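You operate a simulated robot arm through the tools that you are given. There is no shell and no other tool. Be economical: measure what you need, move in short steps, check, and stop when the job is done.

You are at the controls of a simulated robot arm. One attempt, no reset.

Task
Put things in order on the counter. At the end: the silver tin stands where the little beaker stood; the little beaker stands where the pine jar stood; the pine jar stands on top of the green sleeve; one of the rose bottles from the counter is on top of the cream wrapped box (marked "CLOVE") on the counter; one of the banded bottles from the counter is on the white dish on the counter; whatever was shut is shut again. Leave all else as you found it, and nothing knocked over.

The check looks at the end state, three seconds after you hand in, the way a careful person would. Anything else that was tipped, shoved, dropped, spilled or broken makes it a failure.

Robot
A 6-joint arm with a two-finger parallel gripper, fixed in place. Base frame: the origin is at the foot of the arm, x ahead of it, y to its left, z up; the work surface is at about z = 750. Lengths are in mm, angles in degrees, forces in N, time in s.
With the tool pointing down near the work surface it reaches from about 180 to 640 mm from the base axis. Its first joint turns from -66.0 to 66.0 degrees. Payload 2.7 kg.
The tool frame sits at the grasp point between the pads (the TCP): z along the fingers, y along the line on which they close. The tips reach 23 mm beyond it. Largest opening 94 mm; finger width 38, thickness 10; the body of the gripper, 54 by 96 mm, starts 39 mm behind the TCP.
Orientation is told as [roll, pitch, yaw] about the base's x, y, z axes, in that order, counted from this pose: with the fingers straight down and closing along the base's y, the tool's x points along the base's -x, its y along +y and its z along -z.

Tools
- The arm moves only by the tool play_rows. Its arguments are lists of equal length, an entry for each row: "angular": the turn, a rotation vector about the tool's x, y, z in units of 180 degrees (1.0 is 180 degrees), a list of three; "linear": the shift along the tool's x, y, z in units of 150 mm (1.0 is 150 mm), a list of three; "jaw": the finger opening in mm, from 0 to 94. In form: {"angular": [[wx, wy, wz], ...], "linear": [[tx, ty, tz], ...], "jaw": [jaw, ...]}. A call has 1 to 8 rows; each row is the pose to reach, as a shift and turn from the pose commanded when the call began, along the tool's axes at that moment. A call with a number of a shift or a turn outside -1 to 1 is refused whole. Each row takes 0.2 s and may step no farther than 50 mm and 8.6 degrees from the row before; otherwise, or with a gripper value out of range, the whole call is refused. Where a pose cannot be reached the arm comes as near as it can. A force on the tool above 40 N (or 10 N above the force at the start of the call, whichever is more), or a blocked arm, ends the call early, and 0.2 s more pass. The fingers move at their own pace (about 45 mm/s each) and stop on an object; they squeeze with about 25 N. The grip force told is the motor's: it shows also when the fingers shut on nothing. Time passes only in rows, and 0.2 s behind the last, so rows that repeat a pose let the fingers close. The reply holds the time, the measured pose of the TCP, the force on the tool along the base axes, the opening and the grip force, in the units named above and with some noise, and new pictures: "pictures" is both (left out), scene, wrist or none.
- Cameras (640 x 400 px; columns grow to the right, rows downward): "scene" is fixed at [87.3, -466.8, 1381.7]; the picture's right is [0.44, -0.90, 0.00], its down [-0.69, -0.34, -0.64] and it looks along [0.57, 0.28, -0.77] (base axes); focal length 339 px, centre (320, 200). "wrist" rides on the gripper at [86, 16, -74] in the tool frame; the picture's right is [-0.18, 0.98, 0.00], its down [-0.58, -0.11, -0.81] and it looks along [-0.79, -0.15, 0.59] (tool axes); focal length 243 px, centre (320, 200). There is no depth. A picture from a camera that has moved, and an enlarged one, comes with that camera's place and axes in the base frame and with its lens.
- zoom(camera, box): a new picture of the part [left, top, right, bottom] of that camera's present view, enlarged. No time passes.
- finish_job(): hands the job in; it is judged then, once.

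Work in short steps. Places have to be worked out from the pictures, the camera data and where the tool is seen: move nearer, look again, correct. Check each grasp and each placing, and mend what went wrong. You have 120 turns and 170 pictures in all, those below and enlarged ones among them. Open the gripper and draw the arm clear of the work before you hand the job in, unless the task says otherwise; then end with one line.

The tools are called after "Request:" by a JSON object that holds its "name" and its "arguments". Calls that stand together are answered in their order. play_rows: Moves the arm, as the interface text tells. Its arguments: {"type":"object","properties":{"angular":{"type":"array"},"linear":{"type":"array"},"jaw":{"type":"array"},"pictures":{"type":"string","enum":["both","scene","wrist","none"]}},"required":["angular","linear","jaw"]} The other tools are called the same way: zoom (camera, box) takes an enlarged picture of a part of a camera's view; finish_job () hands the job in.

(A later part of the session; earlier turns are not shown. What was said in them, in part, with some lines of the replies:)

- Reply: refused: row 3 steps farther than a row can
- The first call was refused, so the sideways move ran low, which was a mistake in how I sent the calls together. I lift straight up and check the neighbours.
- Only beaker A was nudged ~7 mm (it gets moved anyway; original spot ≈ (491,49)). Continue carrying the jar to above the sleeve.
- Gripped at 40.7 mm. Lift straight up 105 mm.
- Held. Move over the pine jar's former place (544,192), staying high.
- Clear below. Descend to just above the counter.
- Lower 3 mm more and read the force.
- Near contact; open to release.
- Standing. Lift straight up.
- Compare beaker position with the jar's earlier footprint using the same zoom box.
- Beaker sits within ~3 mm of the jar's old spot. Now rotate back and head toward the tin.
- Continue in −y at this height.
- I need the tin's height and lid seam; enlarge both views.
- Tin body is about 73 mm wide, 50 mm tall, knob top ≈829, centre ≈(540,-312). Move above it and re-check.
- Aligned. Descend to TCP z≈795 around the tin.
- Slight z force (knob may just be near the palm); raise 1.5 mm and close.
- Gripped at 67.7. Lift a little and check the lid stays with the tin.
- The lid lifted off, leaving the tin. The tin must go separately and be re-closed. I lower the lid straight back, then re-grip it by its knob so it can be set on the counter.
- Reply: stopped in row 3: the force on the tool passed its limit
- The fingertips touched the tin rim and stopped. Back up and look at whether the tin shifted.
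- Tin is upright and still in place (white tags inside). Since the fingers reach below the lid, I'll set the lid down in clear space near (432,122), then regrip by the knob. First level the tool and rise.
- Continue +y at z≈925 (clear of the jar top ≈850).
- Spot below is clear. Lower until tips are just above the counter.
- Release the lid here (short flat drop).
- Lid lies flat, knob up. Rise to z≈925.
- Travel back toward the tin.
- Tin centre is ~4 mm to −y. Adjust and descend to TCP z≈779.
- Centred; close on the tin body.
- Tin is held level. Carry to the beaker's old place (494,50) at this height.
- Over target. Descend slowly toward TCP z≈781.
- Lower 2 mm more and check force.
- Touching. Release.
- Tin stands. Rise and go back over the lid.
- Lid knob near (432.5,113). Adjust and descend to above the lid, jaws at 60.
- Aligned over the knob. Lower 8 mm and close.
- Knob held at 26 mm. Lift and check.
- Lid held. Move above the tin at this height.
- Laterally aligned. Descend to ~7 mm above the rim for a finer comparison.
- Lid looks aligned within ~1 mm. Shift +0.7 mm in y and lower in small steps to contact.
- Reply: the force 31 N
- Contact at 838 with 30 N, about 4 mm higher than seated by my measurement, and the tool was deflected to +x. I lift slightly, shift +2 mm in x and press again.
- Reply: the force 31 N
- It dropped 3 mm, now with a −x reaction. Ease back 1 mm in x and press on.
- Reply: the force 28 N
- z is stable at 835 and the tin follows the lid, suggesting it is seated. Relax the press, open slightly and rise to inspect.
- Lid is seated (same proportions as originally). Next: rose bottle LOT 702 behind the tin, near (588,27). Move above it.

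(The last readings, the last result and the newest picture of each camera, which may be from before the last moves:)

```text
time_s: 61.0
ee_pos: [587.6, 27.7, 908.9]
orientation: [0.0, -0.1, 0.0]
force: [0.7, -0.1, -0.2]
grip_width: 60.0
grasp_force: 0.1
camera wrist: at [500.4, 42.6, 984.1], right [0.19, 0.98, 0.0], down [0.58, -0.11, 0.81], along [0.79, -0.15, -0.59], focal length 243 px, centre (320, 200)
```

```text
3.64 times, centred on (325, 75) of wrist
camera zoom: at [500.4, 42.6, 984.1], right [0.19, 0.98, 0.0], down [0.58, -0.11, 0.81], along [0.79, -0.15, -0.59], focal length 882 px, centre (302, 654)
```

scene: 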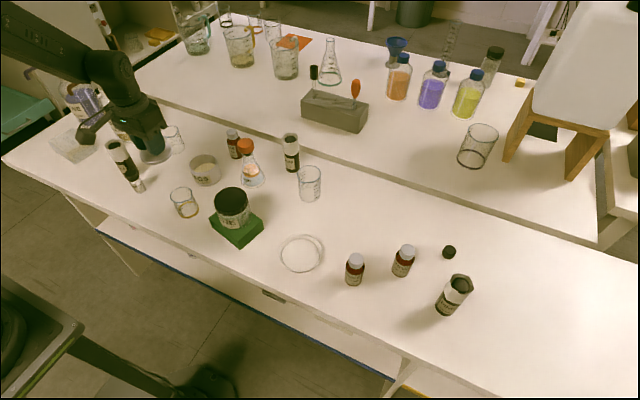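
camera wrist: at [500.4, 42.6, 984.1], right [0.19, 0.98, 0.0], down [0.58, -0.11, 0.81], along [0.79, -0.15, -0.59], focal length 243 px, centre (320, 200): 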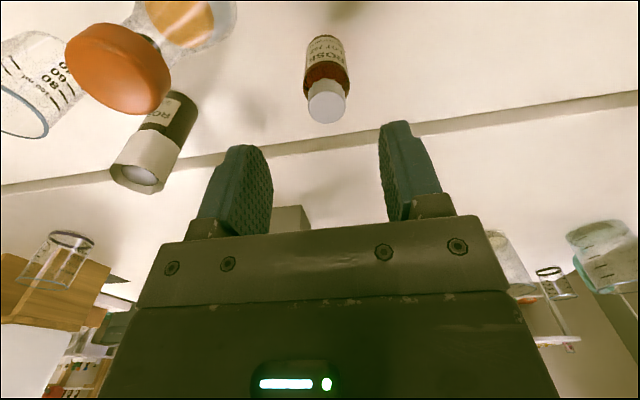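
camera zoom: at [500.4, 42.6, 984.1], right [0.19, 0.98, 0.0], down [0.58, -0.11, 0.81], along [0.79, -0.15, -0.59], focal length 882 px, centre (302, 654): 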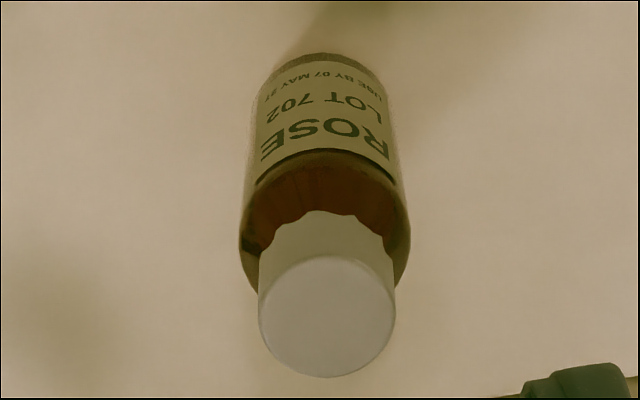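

Bottle at ≈(598,30), ~80 mm tall. Shift and descend to TCP z≈798.

Request:
{"name": "play_rows", "arguments": {"angular": [[0, 0, 0], [0, 0, 0], [0, 0, 0], [0, 0, 0]], "linear": [[-0.065, 0.015, 0.05], [-0.067, 0.015, 0.3], [-0.067, 0.015, 0.55], [-0.067, 0.015, 0.6]], "jaw": [60, 60, 60, 60], "pictures": "wrist"}}

```text
time_s: 62.0
ee_pos: [598.0, 27.9, 819.3]
orientation: [-0.1, -0.3, -0.1]
force: [0.6, -0.5, 1.0]
grip_width: 60.1
grasp_force: 0.1
camera wrist: at [510.7, 43.3, 894.3], right [0.19, 0.98, 0.0], down [0.58, -0.11, 0.81], along [0.79, -0.15, -0.59], focal length 243 px, centre (320, 200)
```

wrist: 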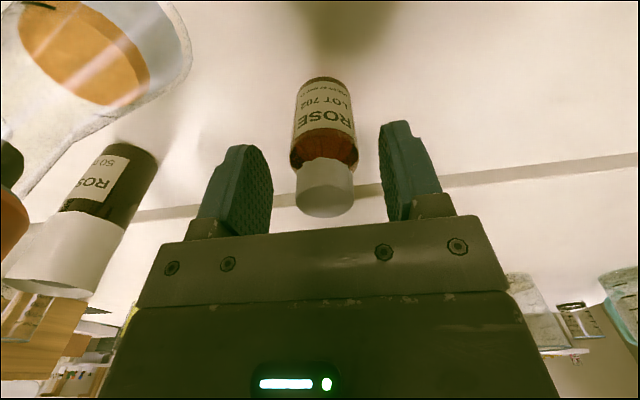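

Well aligned. Descend 20 mm and close.

Request:
{"name": "play_rows", "arguments": {"angular": [[0, 0, 0], [0, 0, 0], [0, 0, 0], [0, 0, 0], [0, 0, 0]], "linear": [[0, 0.01, 0.07], [0, 0.01, 0.135], [0, 0.01, 0.135], [0, 0.01, 0.135], [0, 0.01, 0.135]], "jaw": [60, 60, 22, 22, 22], "pictures": "wrist"}}

```text
time_s: 63.2
ee_pos: [598.0, 28.8, 799.5]
orientation: [0.1, -0.1, -0.2]
force: [0.2, 0.4, -0.8]
grip_width: 35.4
grasp_force: 25.0
camera wrist: at [510.9, 44.4, 874.0], right [0.19, 0.98, 0.0], down [0.58, -0.11, 0.81], along [0.79, -0.15, -0.59], focal length 243 px, centre (320, 200)
```

wrist: 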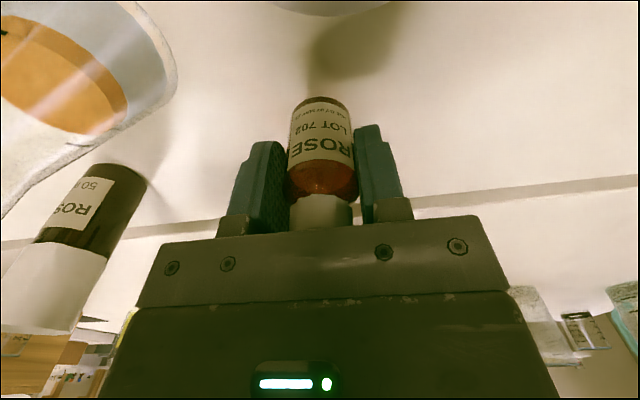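

Held at 35 mm. Lift straight up 125 mm.

Request:
{"name": "play_rows", "arguments": {"angular": [[0, 0, 0], [0, 0, 0], [0, 0, 0], [0, 0, 0]], "linear": [[0, 0, -0.1], [0, 0, -0.35], [0, 0, -0.6], [0, 0, -0.83]], "jaw": [22, 22, 22, 22], "pictures": "both"}}

```text
time_s: 64.2
ee_pos: [597.5, 29.9, 924.1]
orientation: [0.0, -0.1, -0.1]
force: [-1.2, -0.3, -1.1]
grip_width: 35.8
grasp_force: 24.8
camera wrist: at [510.1, 44.7, 998.6], right [0.19, 0.98, 0.0], down [0.58, -0.11, 0.81], along [0.79, -0.15, -0.59], focal length 243 px, centre (320, 200)
```

scene: 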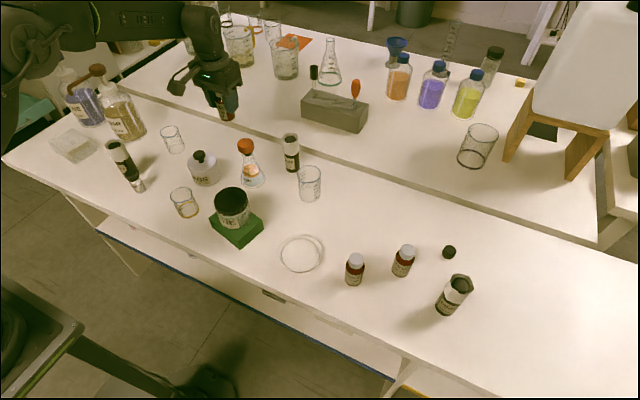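
wrist: 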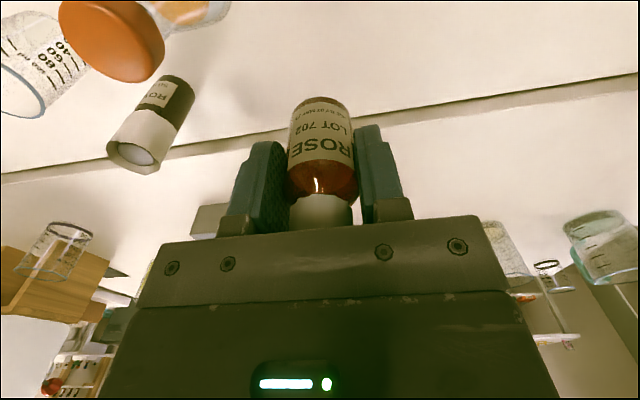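

Rose bottle secured. Travel toward the box, keeping to low x to avoid the pump bottles.

Request:
{"name": "play_rows", "arguments": {"angular": [[0, 0, 0], [0, 0, 0], [0, 0, 0], [0, 0, 0], [0, 0, 0]], "linear": [[0.2, 0.0, -0.1], [0.4, 0.2, -0.2], [0.6, 0.4, -0.2], [0.8, 0.6, -0.2], [1.0, 0.8, -0.2]], "jaw": [22, 22, 22, 22, 22], "pictures": "none"}}

Request:
{"name": "play_rows", "arguments": {"angular": [[0, 0, 0], [0, 0, 0], [0, 0, 0], [0, 0, 0], [0, 0, 0]], "linear": [[0.1, 0.2, 0], [0.2, 0.4, 0], [0.3, 0.6, 0], [0.4, 0.8, 0], [0.4, 1.0, 0]], "jaw": [22, 22, 22, 22, 22], "pictures": "both"}}

```text
time_s: 65.5
ee_pos: [445.9, 150.8, 953.0]
orientation: [-0.1, -0.3, -0.1]
force: [0.1, 0.1, -0.4]
grip_width: 35.5
grasp_force: 24.7
```

```text
time_s: 66.7
ee_pos: [387.6, 300.8, 954.3]
orientation: [-0.1, -0.2, -0.2]
force: [-0.5, -0.4, -1.2]
grip_width: 35.7
grasp_force: 25.1
camera wrist: at [301.0, 315.8, 1028.6], right [0.19, 0.98, 0.0], down [0.58, -0.11, 0.81], along [0.79, -0.15, -0.59], focal length 243 px, centre (320, 200)
```

scene: 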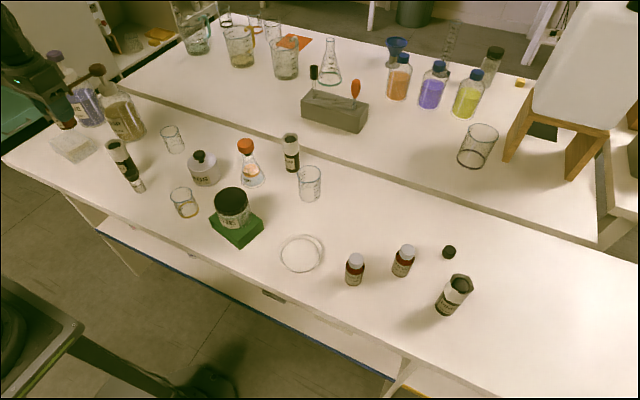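
wrist: 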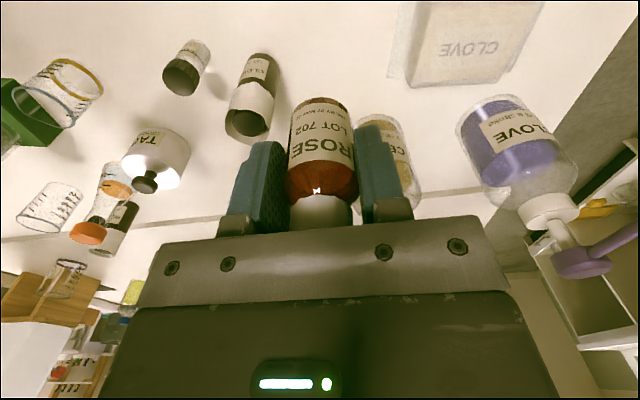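

Box visible; enlarge it.

Request:
{"name": "zoom", "arguments": {"camera": "wrist", "box": [370, 0, 590, 130]}}

Request:
{"name": "zoom", "arguments": {"camera": "scene", "box": [30, 100, 130, 180]}}

```text
2.91 times, centred on (480, 65) of wrist
camera zoom: at [301.0, 315.8, 1028.6], right [0.19, 0.98, 0.0], down [0.58, -0.11, 0.81], along [0.79, -0.15, -0.59], focal length 706 px, centre (-146, 593)
```

zoom: 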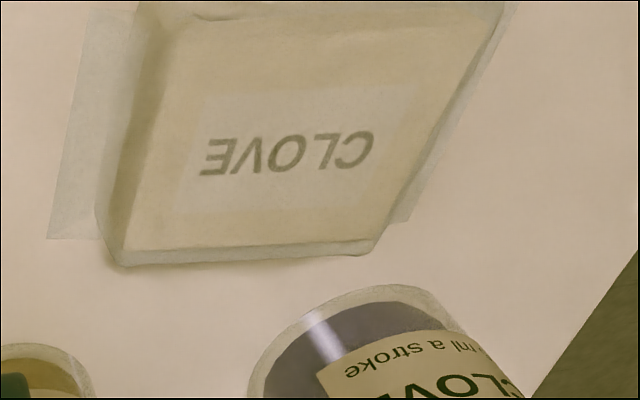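

```text
5.00 times, centred on (80, 140) of scene
camera zoom: at [87.3, -466.8, 1381.7], right [0.44, -0.9, 0.0], down [-0.69, -0.34, -0.64], along [0.57, 0.28, -0.77], focal length 1695 px, centre (1520, 500)
```

zoom: 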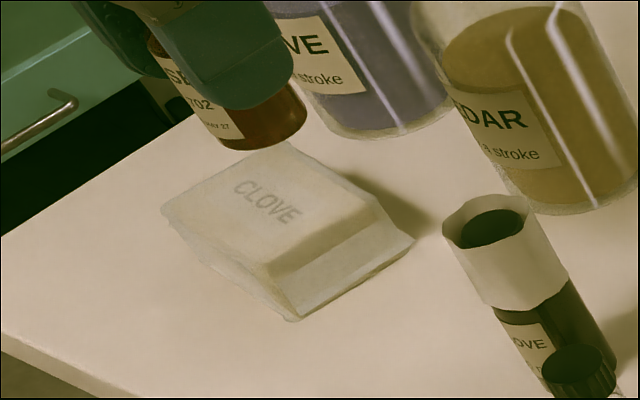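

Box top centre ≈(424,437). Move above it.

Request:
{"name": "play_rows", "arguments": {"angular": [[0, 0, 0], [0, 0, 0], [0, 0, 0], [0, 0, 0]], "linear": [[-0.06, 0.23, 0], [-0.12, 0.46, 0], [-0.18, 0.69, 0], [-0.243, 0.91, 0]], "jaw": [22, 22, 22, 22], "pictures": "both"}}

```text
time_s: 67.7
ee_pos: [423.7, 436.0, 952.9]
orientation: [-0.1, -0.1, -0.2]
force: [-0.7, 0.1, -0.4]
grip_width: 35.8
grasp_force: 24.4
camera wrist: at [337.7, 451.4, 1027.6], right [0.19, 0.98, 0.0], down [0.58, -0.11, 0.81], along [0.79, -0.15, -0.59], focal length 243 px, centre (320, 200)
```

scene: 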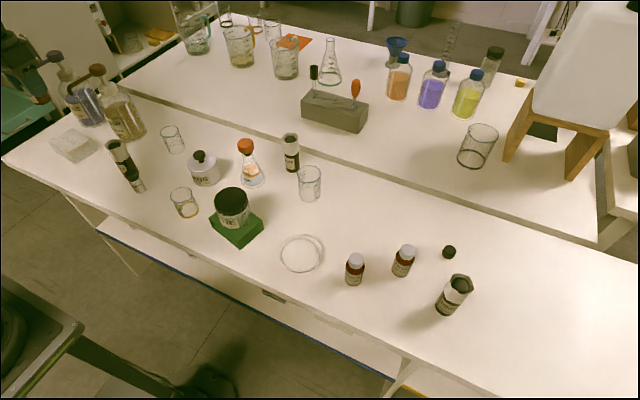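
wrist: 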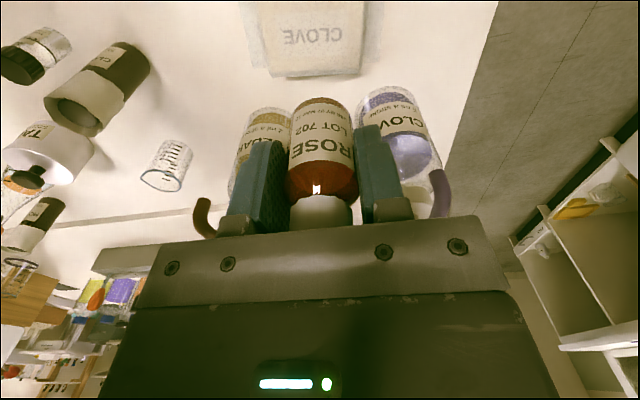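

Box text is ~4 mm ahead and ~7 mm to −y. Adjust and descend to z≈868.

Request:
{"name": "play_rows", "arguments": {"angular": [[0, 0, 0], [0, 0, 0], [0, 0, 0]], "linear": [[-0.02, -0.04, 0.2], [-0.024, -0.042, 0.4], [-0.024, -0.042, 0.56]], "jaw": [22, 22, 22], "pictures": "both"}}

Request:
{"name": "zoom", "arguments": {"camera": "scene", "box": [30, 80, 130, 180]}}

```text
time_s: 68.5
ee_pos: [429.2, 430.3, 868.7]
orientation: [0.0, -0.2, -0.1]
force: [0.9, -0.2, -0.9]
grip_width: 35.6
grasp_force: 24.8
camera wrist: at [341.1, 444.9, 943.9], right [0.18, 0.98, 0.0], down [0.58, -0.11, 0.81], along [0.79, -0.15, -0.59], focal length 243 px, centre (320, 200)
```

scene: 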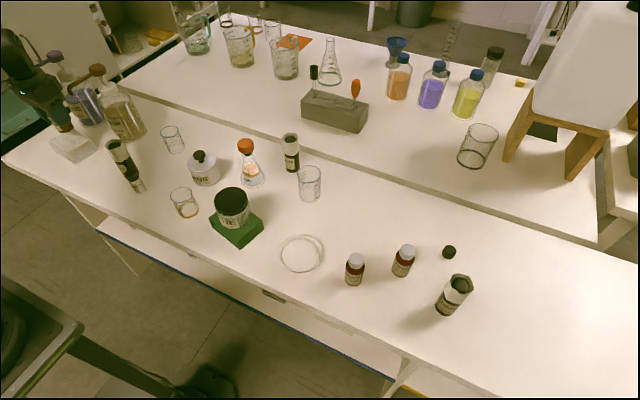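
wrist: 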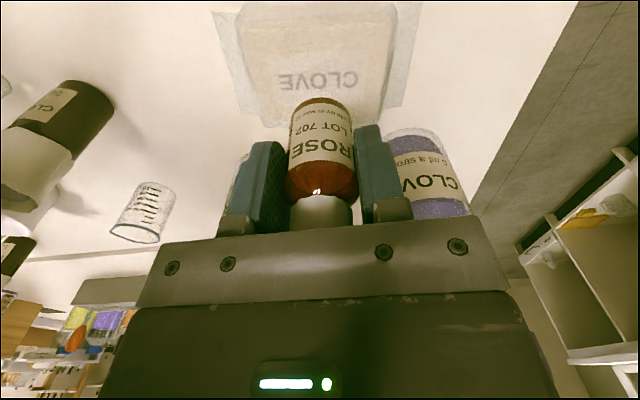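

```text
4.00 times, centred on (80, 130) of scene
camera zoom: at [87.3, -466.8, 1381.7], right [0.44, -0.9, 0.0], down [-0.69, -0.34, -0.64], along [0.57, 0.28, -0.77], focal length 1356 px, centre (1280, 480)
```

zoom: 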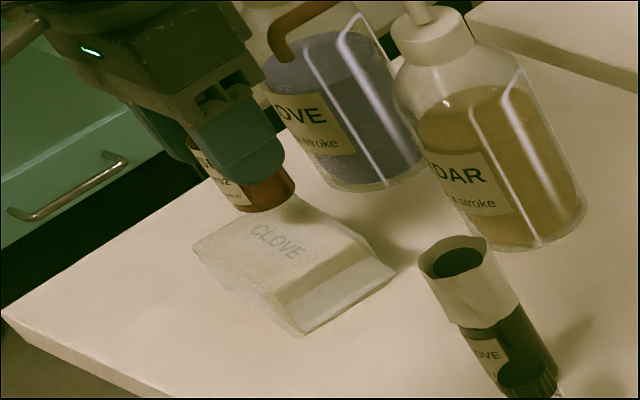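

Centred on the box. Lower 22 mm, then probe for contact.

Request:
{"name": "play_rows", "arguments": {"angular": [[0, 0, 0], [0, 0, 0], [0, 0, 0]], "linear": [[0, 0, 0.07], [0, 0, 0.12], [0, 0, 0.147]], "jaw": [22, 22, 22], "pictures": "wrist"}}

Request:
{"name": "zoom", "arguments": {"camera": "scene", "box": [30, 80, 130, 180]}}

```text
time_s: 69.2
ee_pos: [427.9, 429.9, 847.0]
orientation: [0.0, -0.2, -0.1]
force: [-0.2, 0.1, -0.2]
grip_width: 35.3
grasp_force: 25.4
camera wrist: at [341.2, 444.9, 921.3], right [0.19, 0.98, 0.0], down [0.58, -0.11, 0.81], along [0.79, -0.15, -0.59], focal length 243 px, centre (320, 200)
```

wrist: 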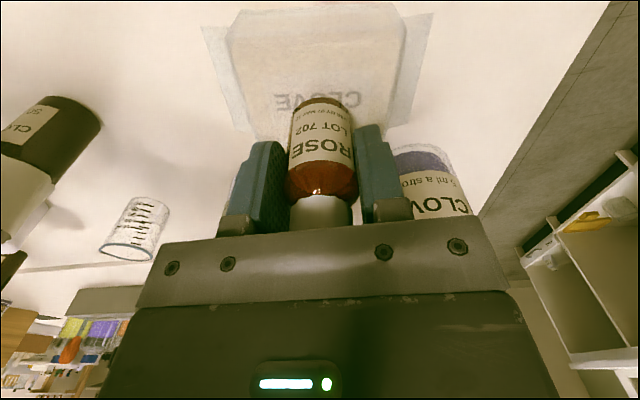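

```text
4.00 times, centred on (80, 130) of scene
camera zoom: at [87.3, -466.8, 1381.7], right [0.44, -0.9, 0.0], down [-0.69, -0.34, -0.64], along [0.57, 0.28, -0.77], focal length 1356 px, centre (1280, 480)
```

zoom: 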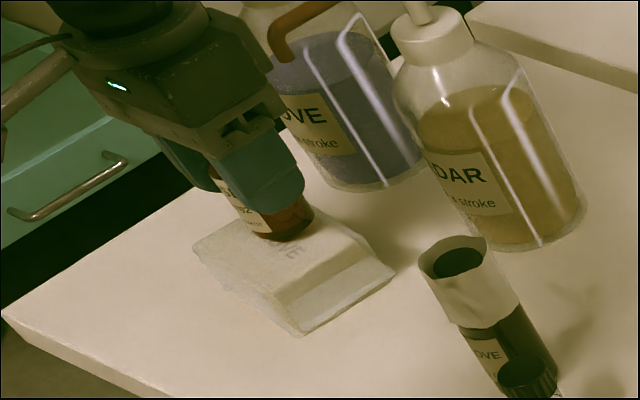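

Still above. Step down further.

Request:
{"name": "play_rows", "arguments": {"angular": [[0, 0, 0], [0, 0, 0], [0, 0, 0]], "linear": [[0, 0, 0.02], [0, 0, 0.04], [0, 0, 0.06]], "jaw": [22, 22, 22], "pictures": "none"}}

```text
time_s: 70.0
ee_pos: [428.1, 431.2, 838.8]
orientation: [0.1, -0.4, -0.1]
force: [-2.3, -0.7, 4.4]
grip_width: 35.8
grasp_force: 25.1
```

Contact at ≈838.8. Press 1 mm and release gently.

Request:
{"name": "play_rows", "arguments": {"angular": [[0, 0, 0], [0, 0, 0], [0, 0, 0], [0, 0, 0], [0, 0, 0]], "linear": [[0, 0, 0.003], [0, 0, 0.003], [0, 0, 0.003], [0, 0, 0.003], [0, 0, 0.003]], "jaw": [30, 36, 45, 60, 60], "pictures": "wrist"}}

Request:
{"name": "zoom", "arguments": {"camera": "scene", "box": [30, 80, 130, 180]}}

```text
time_s: 71.2
ee_pos: [428.8, 429.4, 837.8]
orientation: [0.1, -0.2, -0.1]
force: [-0.1, 0.2, 0.9]
grip_width: 60.1
grasp_force: 0.0
camera wrist: at [341.6, 445.1, 912.2], right [0.19, 0.98, 0.0], down [0.58, -0.11, 0.81], along [0.79, -0.15, -0.59], focal length 243 px, centre (320, 200)
```

wrist: 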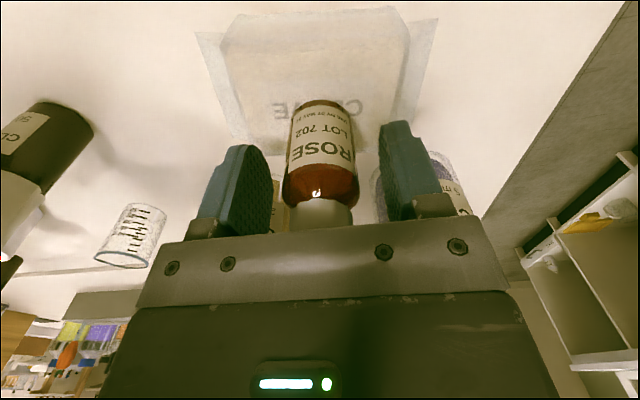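

```text
4.00 times, centred on (80, 130) of scene
camera zoom: at [87.3, -466.8, 1381.7], right [0.44, -0.9, 0.0], down [-0.69, -0.34, -0.64], along [0.57, 0.28, -0.77], focal length 1356 px, centre (1280, 480)
```

zoom: 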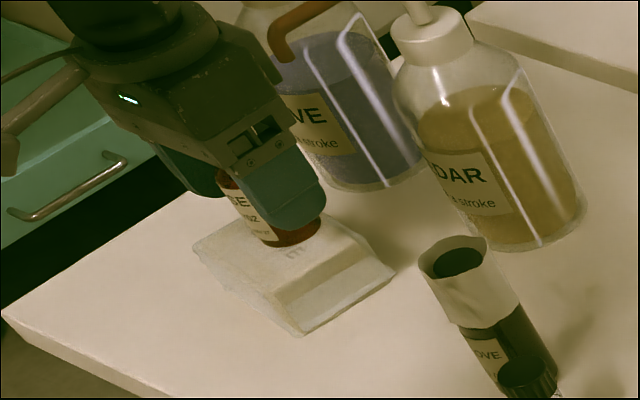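

Bottle stands on the box. Rise straight up and check.

Request:
{"name": "play_rows", "arguments": {"angular": [[0, 0, 0], [0, 0, 0], [0, 0, 0], [0, 0, 0]], "linear": [[0, 0, -0.15], [0, 0, -0.4], [0, 0, -0.65], [0, 0, -0.85]], "jaw": [60, 60, 60, 60], "pictures": "both"}}

Request:
{"name": "zoom", "arguments": {"camera": "scene", "box": [30, 80, 160, 200]}}

```text
time_s: 72.2
ee_pos: [428.4, 429.0, 964.9]
orientation: [-0.1, -0.2, -0.2]
force: [-0.7, -0.3, -0.3]
grip_width: 60.1
grasp_force: 0.0
camera wrist: at [341.0, 445.1, 1040.3], right [0.19, 0.98, 0.0], down [0.58, -0.11, 0.81], along [0.79, -0.15, -0.59], focal length 243 px, centre (320, 200)
```

scene: 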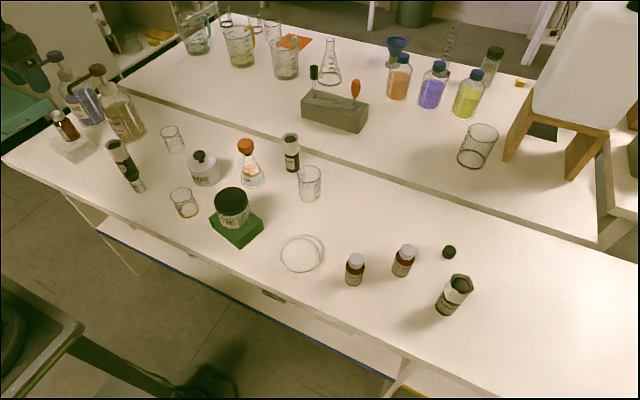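
wrist: 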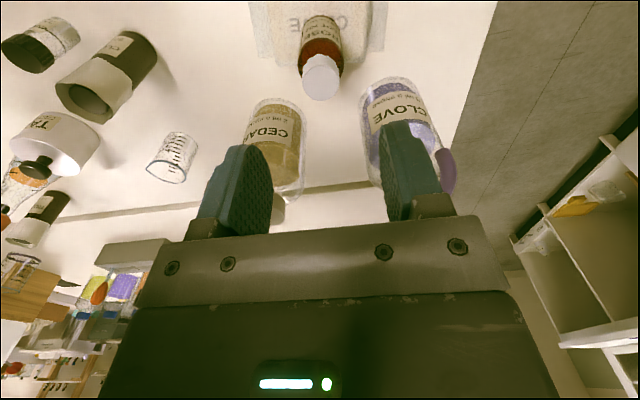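

```text
3.33 times, centred on (95, 140) of scene
camera zoom: at [87.3, -466.8, 1381.7], right [0.44, -0.9, 0.0], down [-0.69, -0.34, -0.64], along [0.57, 0.28, -0.77], focal length 1130 px, centre (1070, 400)
```

zoom: 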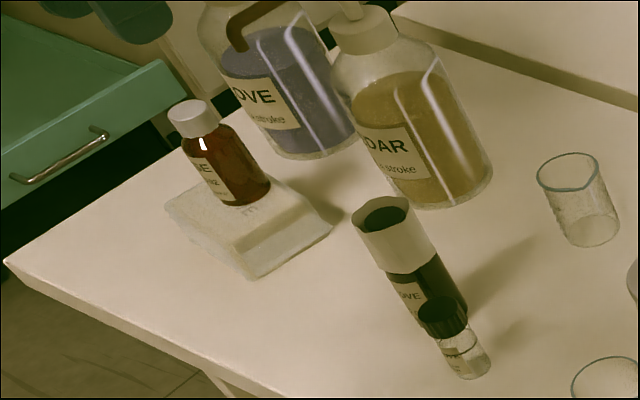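

Placed well. Now the banded CLOVE bottle near (415,243), with the vial close by, so I rotate the gripper 45° while moving there.

Request:
{"name": "play_rows", "arguments": {"angular": [[0, 0, -0.042], [0, 0, -0.084], [0, 0, -0.126], [0, 0, -0.168], [0, 0, -0.21], [0, 0, -0.25]], "linear": [[0.0, -0.16, 0], [0.02, -0.32, 0], [0.04, -0.5, 0], [0.06, -0.67, 0], [0.08, -0.84, 0], [0.09, -1.0, 0]], "jaw": [60, 60, 60, 60, 60, 60], "pictures": "wrist"}}

```text
time_s: 73.7
ee_pos: [413.0, 279.9, 965.2]
orientation: [-0.1, -0.1, 45.0]
force: [0.5, 0.1, -0.8]
grip_width: 60.1
grasp_force: 0.1
camera wrist: at [341.4, 228.7, 1039.5], right [-0.57, 0.82, 0.0], down [0.48, 0.33, 0.81], along [0.67, 0.46, -0.59], focal length 243 px, centre (320, 200)
```

wrist: 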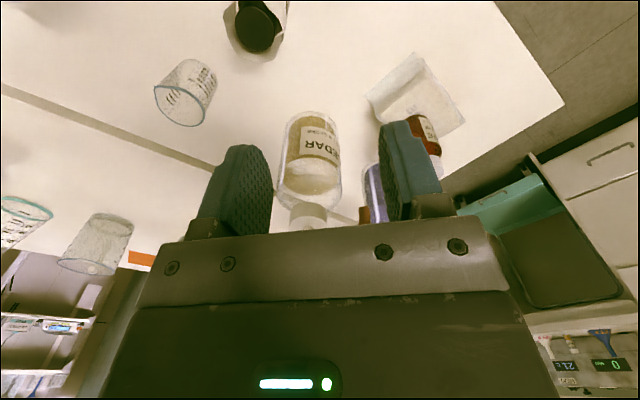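

Shift over the banded bottle.

Request:
{"name": "play_rows", "arguments": {"angular": [[0, 0, 0], [0, 0, 0]], "linear": [[0.1, -0.12, 0.1], [0.203, -0.24, 0.2]], "jaw": [70, 70], "pictures": "wrist"}}

Request:
{"name": "zoom", "arguments": {"camera": "wrist", "box": [240, 0, 420, 140]}}

Request:
{"name": "zoom", "arguments": {"camera": "scene", "box": [95, 130, 155, 200]}}

```text
time_s: 74.2
ee_pos: [417.9, 232.9, 934.1]
orientation: [-0.2, -0.1, 45.0]
force: [0.3, -0.3, 0.4]
grip_width: 69.9
grasp_force: 0.0
camera wrist: at [345.4, 181.7, 1009.3], right [-0.56, 0.83, 0.0], down [0.49, 0.33, 0.81], along [0.67, 0.46, -0.59], focal length 243 px, centre (320, 200)
```

wrist: 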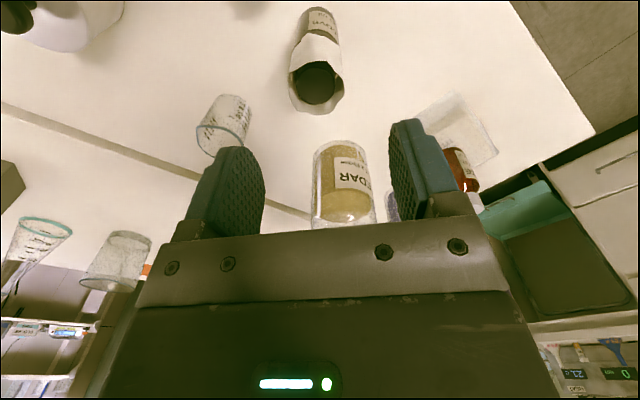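

```text
2.86 times, centred on (330, 70) of wrist
camera zoom: at [345.4, 181.7, 1009.3], right [-0.56, 0.83, 0.0], down [0.49, 0.33, 0.81], along [0.67, 0.46, -0.59], focal length 693 px, centre (291, 571)
```

zoom: 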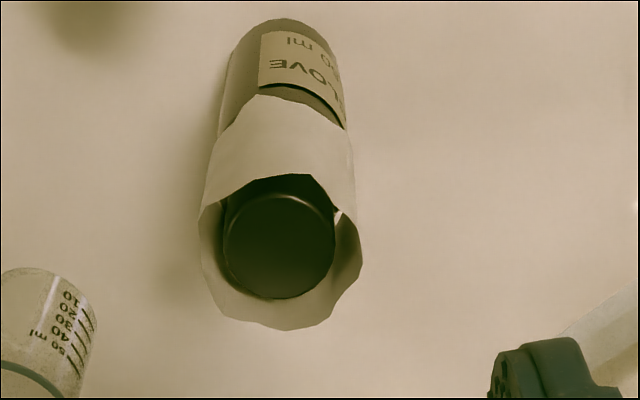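

```text
5.71 times, centred on (125, 165) of scene
camera zoom: at [87.3, -466.8, 1381.7], right [0.44, -0.9, 0.0], down [-0.69, -0.34, -0.64], along [0.57, 0.28, -0.77], focal length 1937 px, centre (1434, 400)
```

zoom: 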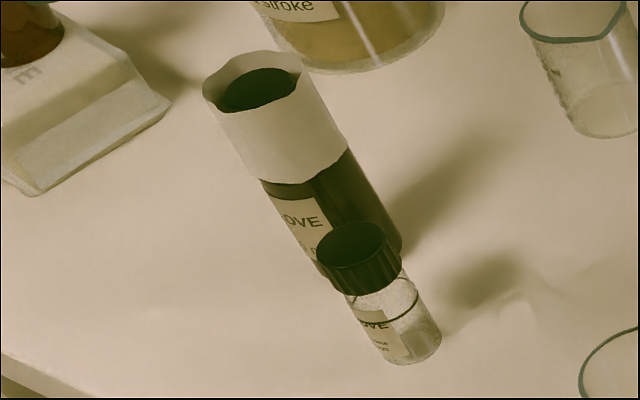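

The bottle has a black cap within a paper band; top ≈855. Align (−3 mm in tool y), open to 80 and descend to ~835 first.

Request:
{"name": "play_rows", "arguments": {"angular": [[0, 0, 0], [0, 0, 0], [0, 0, 0]], "linear": [[0, -0.02, 0.2], [0, -0.02, 0.45], [0, -0.02, 0.65]], "jaw": [80, 80, 80], "pictures": "both"}}

Request:
{"name": "zoom", "arguments": {"camera": "scene", "box": [80, 110, 170, 200]}}

```text
time_s: 75.0
ee_pos: [420.6, 231.3, 837.3]
orientation: [-0.2, -0.2, 44.8]
force: [0.3, 0.0, 0.2]
grip_width: 80.2
grasp_force: 0.0
camera wrist: at [347.9, 179.9, 911.8], right [-0.56, 0.83, 0.0], down [0.49, 0.33, 0.81], along [0.67, 0.45, -0.59], focal length 243 px, centre (320, 200)
```

scene: 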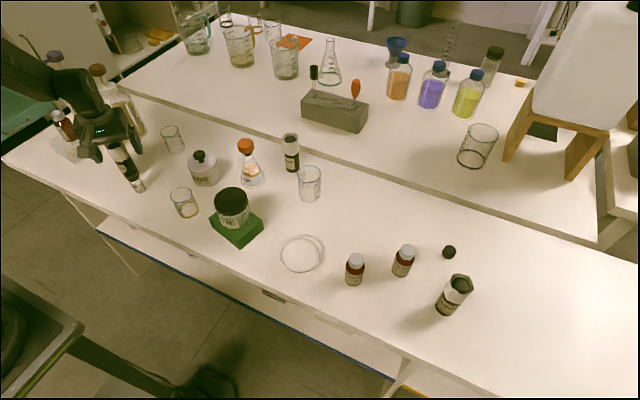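
wrist: 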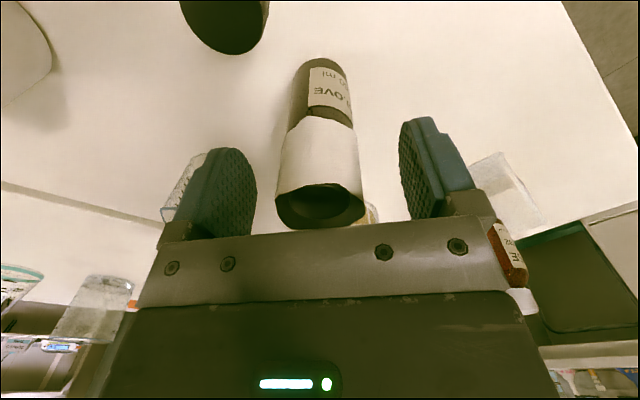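

```text
4.44 times, centred on (125, 155) of scene
camera zoom: at [87.3, -466.8, 1381.7], right [0.44, -0.9, 0.0], down [-0.69, -0.34, -0.64], along [0.57, 0.28, -0.77], focal length 1506 px, centre (1187, 400)
```

zoom: 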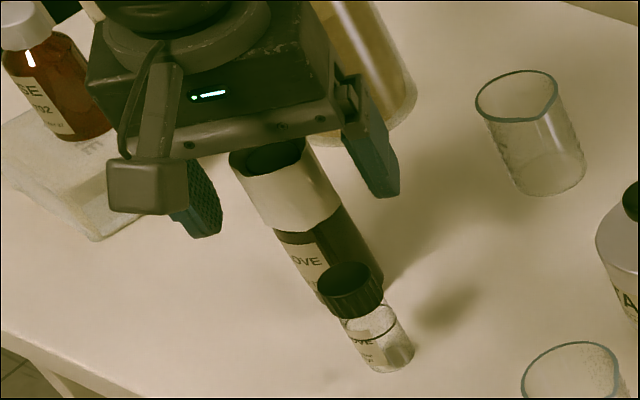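

Band top ≈851 and only slightly wider than the bottle. Descend 22 mm and close.

Request:
{"name": "play_rows", "arguments": {"angular": [[0, 0, 0], [0, 0, 0], [0, 0, 0], [0, 0, 0], [0, 0, 0], [0, 0, 0]], "linear": [[0, 0, 0.08], [0, 0, 0.145], [0, 0, 0.145], [0, 0, 0.145], [0, 0, 0.145], [0, 0, 0.145]], "jaw": [80, 80, 28, 28, 28, 28], "pictures": "wrist"}}

```text
time_s: 76.5
ee_pos: [421.2, 231.2, 815.3]
orientation: [-0.3, -0.1, 44.9]
force: [0.5, -0.2, 0.7]
grip_width: 36.1
grasp_force: 25.2
camera wrist: at [347.8, 179.9, 890.0], right [-0.56, 0.83, 0.0], down [0.49, 0.33, 0.81], along [0.67, 0.45, -0.59], focal length 243 px, centre (320, 200)
```

wrist: 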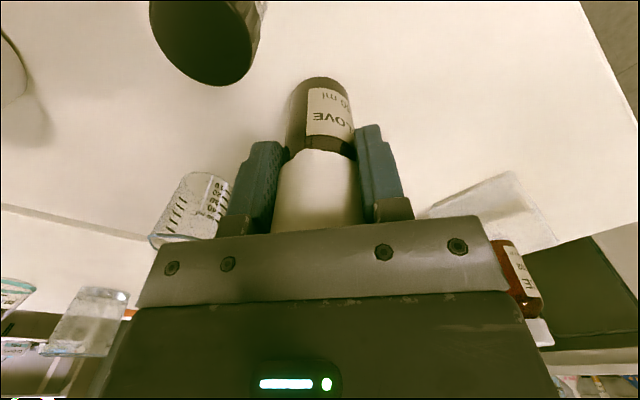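

Gripped firmly at 36 mm (the bottle's own width). Lift.

Request:
{"name": "play_rows", "arguments": {"angular": [[0, 0, 0], [0, 0, 0], [0, 0, 0], [0, 0, 0]], "linear": [[0, 0, -0.06], [0, 0, -0.3], [0, 0, -0.6], [0, 0, -0.85]], "jaw": [28, 28, 28, 28], "pictures": "both"}}

```text
time_s: 77.5
ee_pos: [420.3, 232.1, 943.8]
orientation: [-0.1, 0.0, 44.8]
force: [-0.6, -0.9, -1.7]
grip_width: 35.8
grasp_force: 25.3
camera wrist: at [346.8, 180.2, 1018.5], right [-0.56, 0.83, 0.0], down [0.49, 0.33, 0.81], along [0.67, 0.45, -0.59], focal length 243 px, centre (320, 200)
```

scene: 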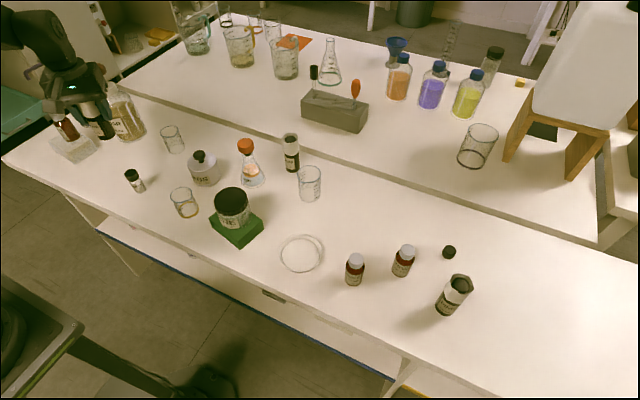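
wrist: 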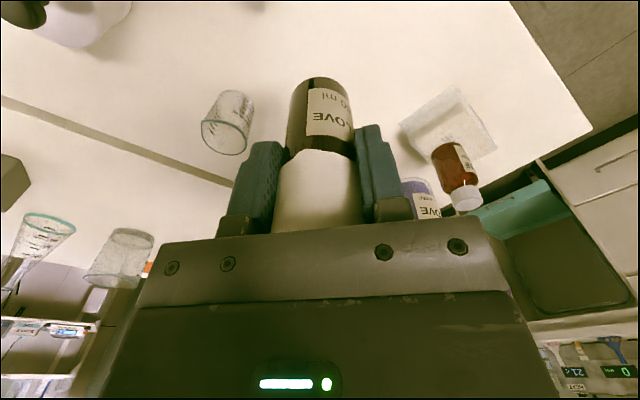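

Whole bottle is up. Carry toward the dish, rotating back to yaw 0 on the way.

Request:
{"name": "play_rows", "arguments": {"angular": [[0, 0, 0.042], [0, 0, 0.084], [0, 0, 0.126], [0, 0, 0.168], [0, 0, 0.21], [0, 0, 0.25]], "linear": [[0.12, -0.11, 0], [0.25, -0.22, 0], [0.38, -0.33, 0], [0.5, -0.44, 0], [0.63, -0.55, 0], [0.754, -0.66, 0]], "jaw": [28, 28, 28, 28, 28, 28], "pictures": "none"}}

Request:
{"name": "play_rows", "arguments": {"angular": [[0, 0, 0], [0, 0, 0], [0, 0, 0], [0, 0, 0]], "linear": [[0, -0.25, 0], [0, -0.5, 0], [0, -0.75, 0], [0, -1.0, 0]], "jaw": [28, 28, 28, 28], "pictures": "none"}}

Request:
{"name": "play_rows", "arguments": {"angular": [[0, 0, 0], [0, 0, 0], [0, 0, 0], [0, 0, 0]], "linear": [[0.05, -0.25, 0], [0.07, -0.5, 0], [0.07, -0.75, 0], [0.07, -1.0, 0]], "jaw": [28, 28, 28, 28], "pictures": "both"}}

```text
time_s: 78.8
ee_pos: [409.3, 81.2, 942.7]
orientation: [-0.1, -0.2, -0.2]
force: [0.5, -0.4, 0.1]
grip_width: 35.8
grasp_force: 24.8
```

```text
time_s: 79.8
ee_pos: [408.6, -71.1, 943.5]
orientation: [0.0, -0.2, 0.0]
force: [-0.9, 0.3, -0.5]
grip_width: 36.1
grasp_force: 25.0
```

```text
time_s: 80.8
ee_pos: [398.9, -219.3, 944.6]
orientation: [0.0, -0.2, 0.0]
force: [-0.5, -0.1, -0.9]
grip_width: 35.8
grasp_force: 24.9
camera wrist: at [311.9, -205.4, 1018.7], right [0.18, 0.98, 0.0], down [0.58, -0.11, 0.81], along [0.79, -0.15, -0.59], focal length 243 px, centre (320, 200)
```

scene: 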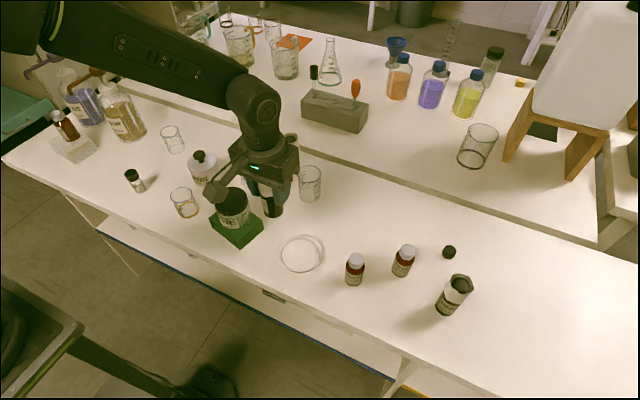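
wrist: 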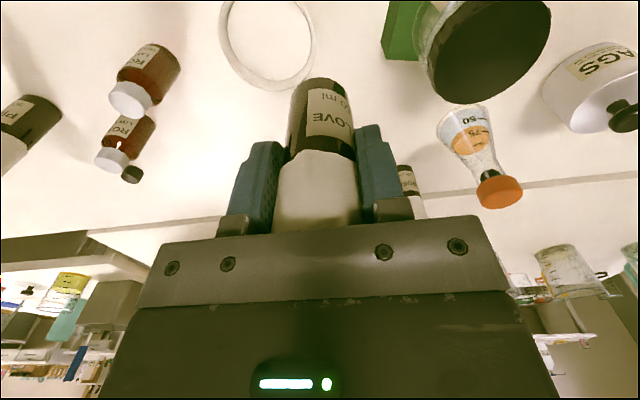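

Measure the dish in enlarged views.

Request:
{"name": "zoom", "arguments": {"camera": "scene", "box": [260, 215, 340, 285]}}

Request:
{"name": "zoom", "arguments": {"camera": "wrist", "box": [200, 0, 340, 110]}}

```text
5.71 times, centred on (300, 250) of scene
camera zoom: at [87.3, -466.8, 1381.6], right [0.44, -0.9, 0.0], down [-0.69, -0.34, -0.64], along [0.57, 0.28, -0.77], focal length 1937 px, centre (434, -86)
```

zoom: 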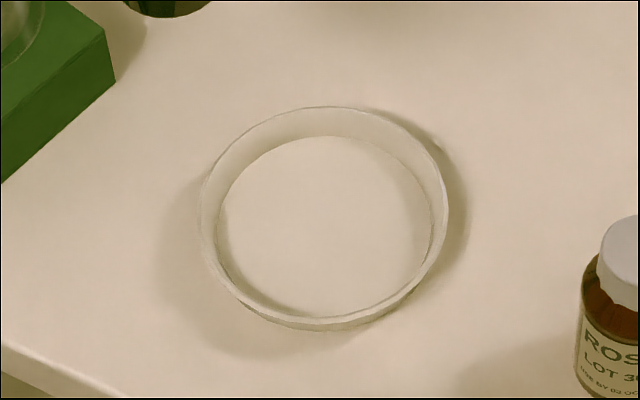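

```text
3.64 times, centred on (270, 55) of wrist
camera zoom: at [311.9, -205.4, 1018.7], right [0.18, 0.98, 0.0], down [0.58, -0.11, 0.81], along [0.79, -0.15, -0.59], focal length 882 px, centre (502, 727)
```

zoom: 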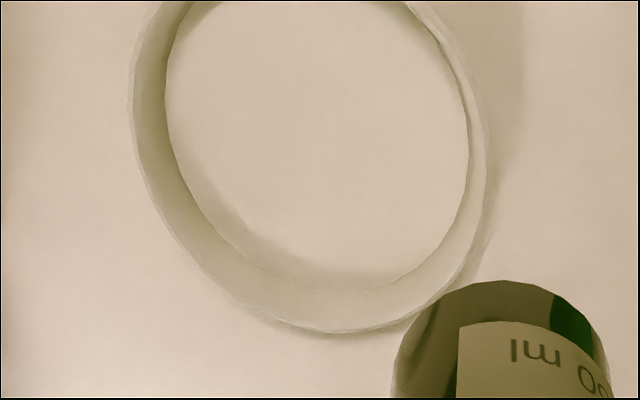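

Dish centre ≈(399.5,-268.5). Move over it and descend to z≈845.

Request:
{"name": "play_rows", "arguments": {"angular": [[0, 0, 0], [0, 0, 0], [0, 0, 0], [0, 0, 0], [0, 0, 0]], "linear": [[0, -0.16, 0], [-0.005, -0.328, 0], [-0.005, -0.328, 0.25], [-0.005, -0.328, 0.5], [-0.005, -0.328, 0.66]], "jaw": [28, 28, 28, 28, 28], "pictures": "wrist"}}

Request:
{"name": "zoom", "arguments": {"camera": "scene", "box": [250, 190, 350, 290]}}

```text
time_s: 82.0
ee_pos: [400.9, -268.9, 845.0]
orientation: [-0.1, -0.3, 0.0]
force: [0.7, -0.2, -2.2]
grip_width: 35.6
grasp_force: 25.1
camera wrist: at [313.7, -253.5, 919.5], right [0.18, 0.98, 0.0], down [0.58, -0.11, 0.81], along [0.79, -0.15, -0.59], focal length 243 px, centre (320, 200)
```

wrist: 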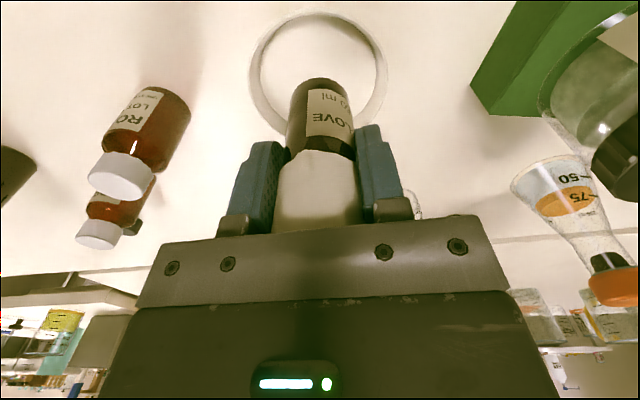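

```text
4.00 times, centred on (300, 240) of scene
camera zoom: at [87.3, -466.8, 1381.7], right [0.44, -0.9, 0.0], down [-0.69, -0.34, -0.64], along [0.57, 0.28, -0.77], focal length 1356 px, centre (400, 40)
```

zoom: 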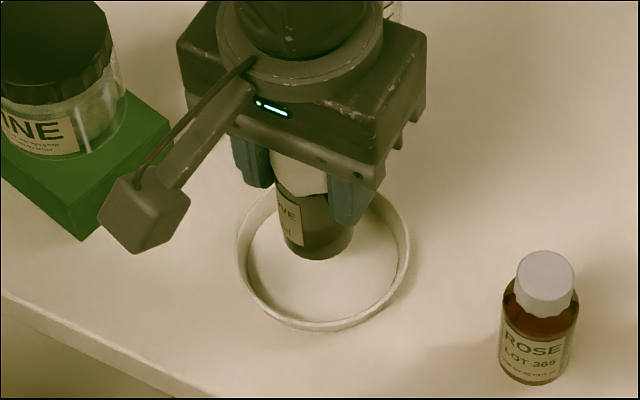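

Centred. Lower 22 mm then probe.

Request:
{"name": "play_rows", "arguments": {"angular": [[0, 0, 0], [0, 0, 0], [0, 0, 0], [0, 0, 0]], "linear": [[0, 0, 0.08], [0, 0, 0.13], [0, 0, 0.155], [0, 0, 0.165]], "jaw": [28, 28, 28, 28], "pictures": "none"}}

```text
time_s: 83.0
ee_pos: [401.6, -268.6, 819.4]
orientation: [-0.1, -0.1, -0.1]
force: [-0.3, 0.0, 0.1]
grip_width: 35.8
grasp_force: 24.7
```

Weight seems partly taken; lower 1.5 mm more.

Request:
{"name": "play_rows", "arguments": {"angular": [[0, 0, 0], [0, 0, 0]], "linear": [[0, 0, 0.006], [0, 0, 0.01]], "jaw": [28, 28], "pictures": "none"}}

```text
time_s: 83.7
ee_pos: [400.6, -268.0, 818.5]
orientation: [-0.1, -0.3, -0.2]
force: [-3.9, 0.8, 9.7]
grip_width: 35.7
grasp_force: 25.1
```

Contact (≈10 N). Release.

Request:
{"name": "play_rows", "arguments": {"angular": [[0, 0, 0], [0, 0, 0], [0, 0, 0], [0, 0, 0], [0, 0, 0]], "linear": [[0, 0, -0.005], [0, 0, -0.005], [0, 0, -0.005], [0, 0, -0.005], [0, 0, -0.005]], "jaw": [34, 40, 60, 80, 80], "pictures": "wrist"}}

```text
time_s: 84.8
ee_pos: [400.4, -269.5, 819.3]
orientation: [0.1, -0.1, -0.1]
force: [0.2, -0.8, 0.0]
grip_width: 79.9
grasp_force: 0.1
camera wrist: at [313.6, -253.0, 893.7], right [0.19, 0.98, 0.0], down [0.58, -0.11, 0.81], along [0.79, -0.15, -0.59], focal length 243 px, centre (320, 200)
```

wrist: 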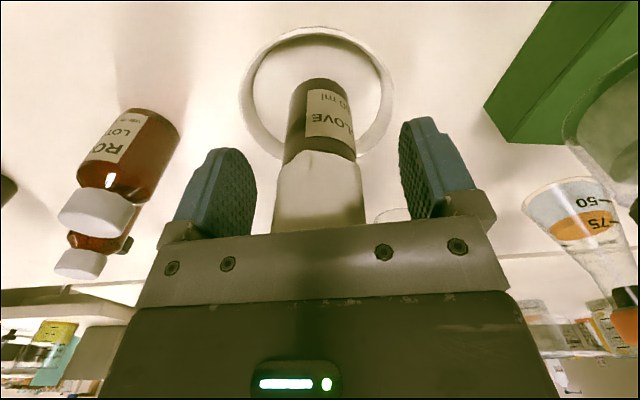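

Bottle stands in the dish. Rise and draw back clear.

Request:
{"name": "play_rows", "arguments": {"angular": [[0, 0, 0], [0, 0, 0], [0, 0, 0], [0, 0, 0]], "linear": [[0, 0, -0.15], [0, 0, -0.4], [0, 0, -0.7], [0, 0, -1.0]], "jaw": [80, 80, 80, 80], "pictures": "none"}}

Request:
{"name": "play_rows", "arguments": {"angular": [[0, 0, 0], [0, 0, 0], [0, 0, 0], [0, 0, 0]], "linear": [[0.1, 0.2, -0.2], [0.3, 0.4, -0.2], [0.5, 0.6, -0.2], [0.7, 0.8, -0.2]], "jaw": [80, 80, 80, 80], "pictures": "both"}}

```text
time_s: 85.8
ee_pos: [397.8, -267.9, 970.2]
orientation: [0.0, -0.2, -0.1]
force: [0.1, 0.4, -0.1]
grip_width: 79.8
grasp_force: 0.2
```

```text
time_s: 86.8
ee_pos: [293.5, -148.0, 996.6]
orientation: [0.0, -0.2, 0.0]
force: [0.2, 0.3, 0.8]
grip_width: 79.9
grasp_force: 0.0
camera wrist: at [207.3, -132.5, 1072.8], right [0.19, 0.98, 0.0], down [0.58, -0.11, 0.81], along [0.79, -0.15, -0.59], focal length 243 px, centre (320, 200)
```

scene: 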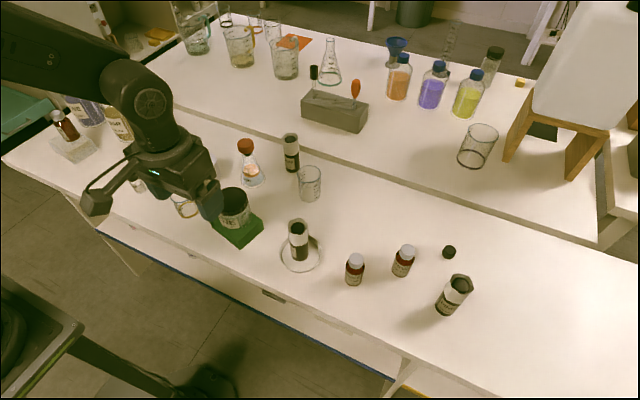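
wrist: 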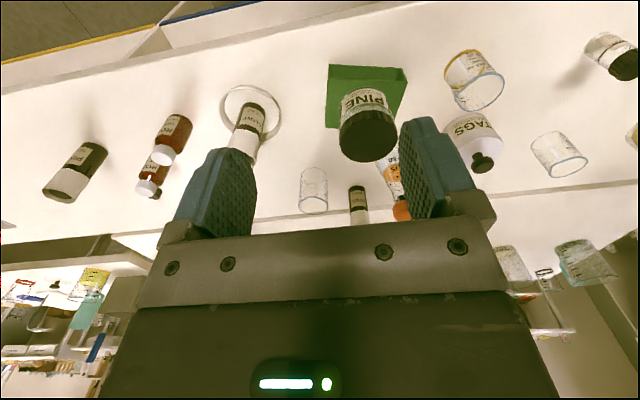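

Everything is placed. I move the arm to the earlier clear pose to verify all objects against the initial picture.

Request:
{"name": "play_rows", "arguments": {"angular": [[0, 0, 0], [0, 0, 0], [0, 0, 0], [0, 0, 0]], "linear": [[0.03, 0.25, -0.1], [0.06, 0.5, -0.2], [0.09, 0.75, -0.2], [0.1, 1.0, -0.2]], "jaw": [94, 94, 94, 94], "pictures": "none"}}

Request:
{"name": "play_rows", "arguments": {"angular": [[0, 0, 0], [0, 0, 0], [0, 0, 0], [0, 0, 0]], "linear": [[0.03, 0.25, 0], [0.06, 0.5, 0], [0.09, 0.75, 0], [0.1, 1.0, 0]], "jaw": [94, 94, 94, 94], "pictures": "both"}}

Request:
{"name": "zoom", "arguments": {"camera": "scene", "box": [200, 120, 330, 250]}}

Request:
{"name": "zoom", "arguments": {"camera": "scene", "box": [90, 110, 210, 220]}}

Request:
{"name": "zoom", "arguments": {"camera": "scene", "box": [175, 135, 235, 205]}}

Request:
{"name": "zoom", "arguments": {"camera": "scene", "box": [260, 170, 500, 320]}}

```text
time_s: 87.8
ee_pos: [280.7, 1.0, 1028.6]
orientation: [0.0, -0.2, -0.1]
force: [0.9, -0.2, -0.1]
grip_width: 94.0
grasp_force: 0.1
```

```text
time_s: 88.8
ee_pos: [264.1, 150.3, 1029.6]
orientation: [0.0, -0.2, -0.1]
force: [0.2, -0.7, -0.3]
grip_width: 93.8
grasp_force: 0.1
camera wrist: at [178.7, 166.9, 1103.7], right [0.19, 0.98, 0.0], down [0.58, -0.11, 0.81], along [0.79, -0.15, -0.59], focal length 243 px, centre (320, 200)
```

scene: 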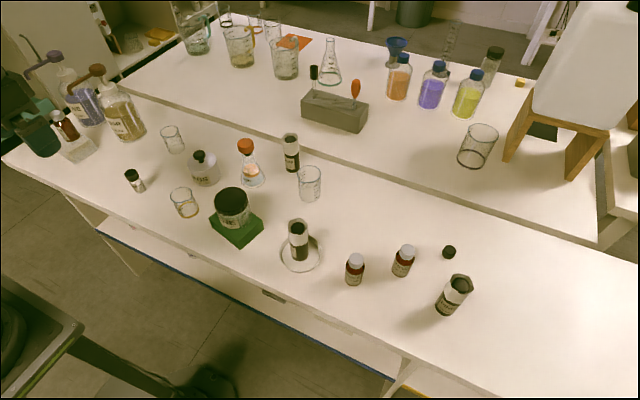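
wrist: 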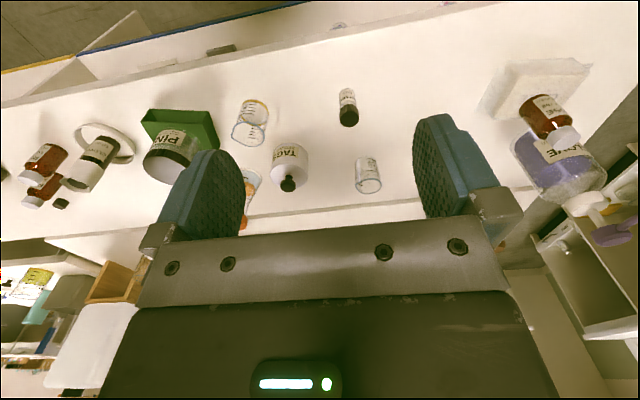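

```text
3.08 times, centred on (265, 185) of scene
camera zoom: at [87.3, -466.8, 1381.7], right [0.44, -0.9, 0.0], down [-0.69, -0.34, -0.64], along [0.57, 0.28, -0.77], focal length 1043 px, centre (489, 246)
```

zoom: 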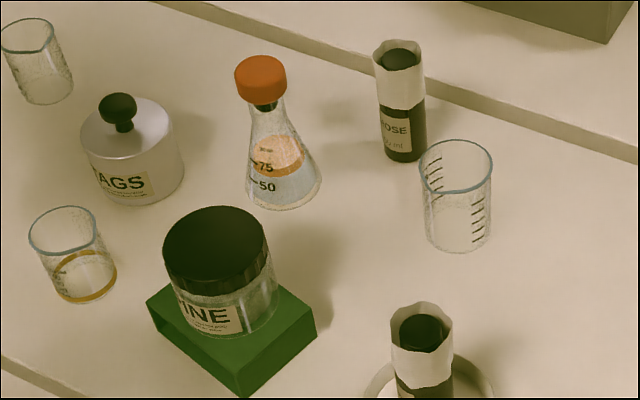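

```text
3.64 times, centred on (150, 165) of scene
camera zoom: at [87.3, -466.8, 1381.7], right [0.44, -0.9, 0.0], down [-0.69, -0.34, -0.64], along [0.57, 0.28, -0.77], focal length 1232 px, centre (938, 327)
```

zoom: 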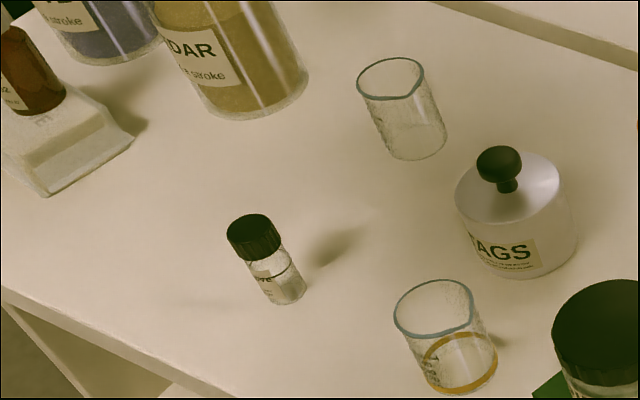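

```text
5.71 times, centred on (205, 170) of scene
camera zoom: at [87.3, -466.8, 1381.7], right [0.44, -0.9, 0.0], down [-0.69, -0.34, -0.64], along [0.57, 0.28, -0.77], focal length 1937 px, centre (977, 371)
```

zoom: 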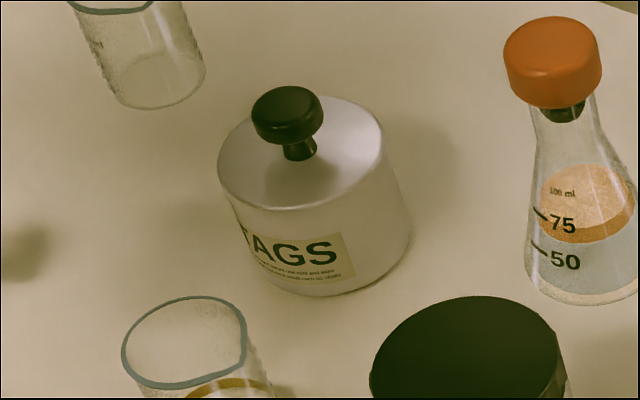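

```text
2.67 times, centred on (380, 245) of scene
camera zoom: at [87.3, -466.8, 1381.7], right [0.44, -0.9, 0.0], down [-0.69, -0.34, -0.64], along [0.57, 0.28, -0.77], focal length 904 px, centre (160, 80)
```

zoom: 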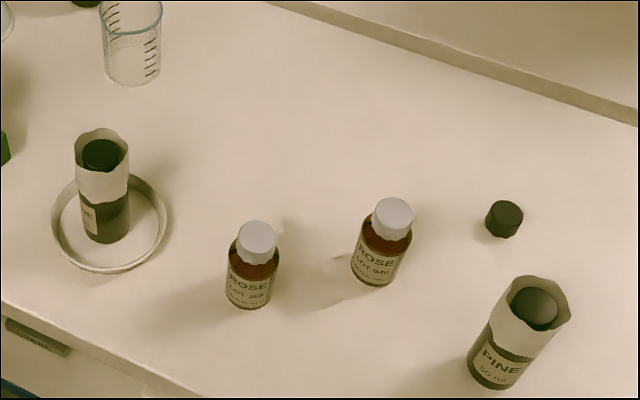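

All items match the plan, neighbours are unmoved compared to the start, the lid is seated, and the arm is clear with the gripper open. Handing in.

Request:
{"name": "finish_job", "arguments": {}}

```text
The job is handed in.
```

I put everything in its place and handed the job in. The tin's lid came off when I first lifted it, so I put it back once the tin was in place. Nothing was tipped, and in the last pictures the other objects look unmoved.
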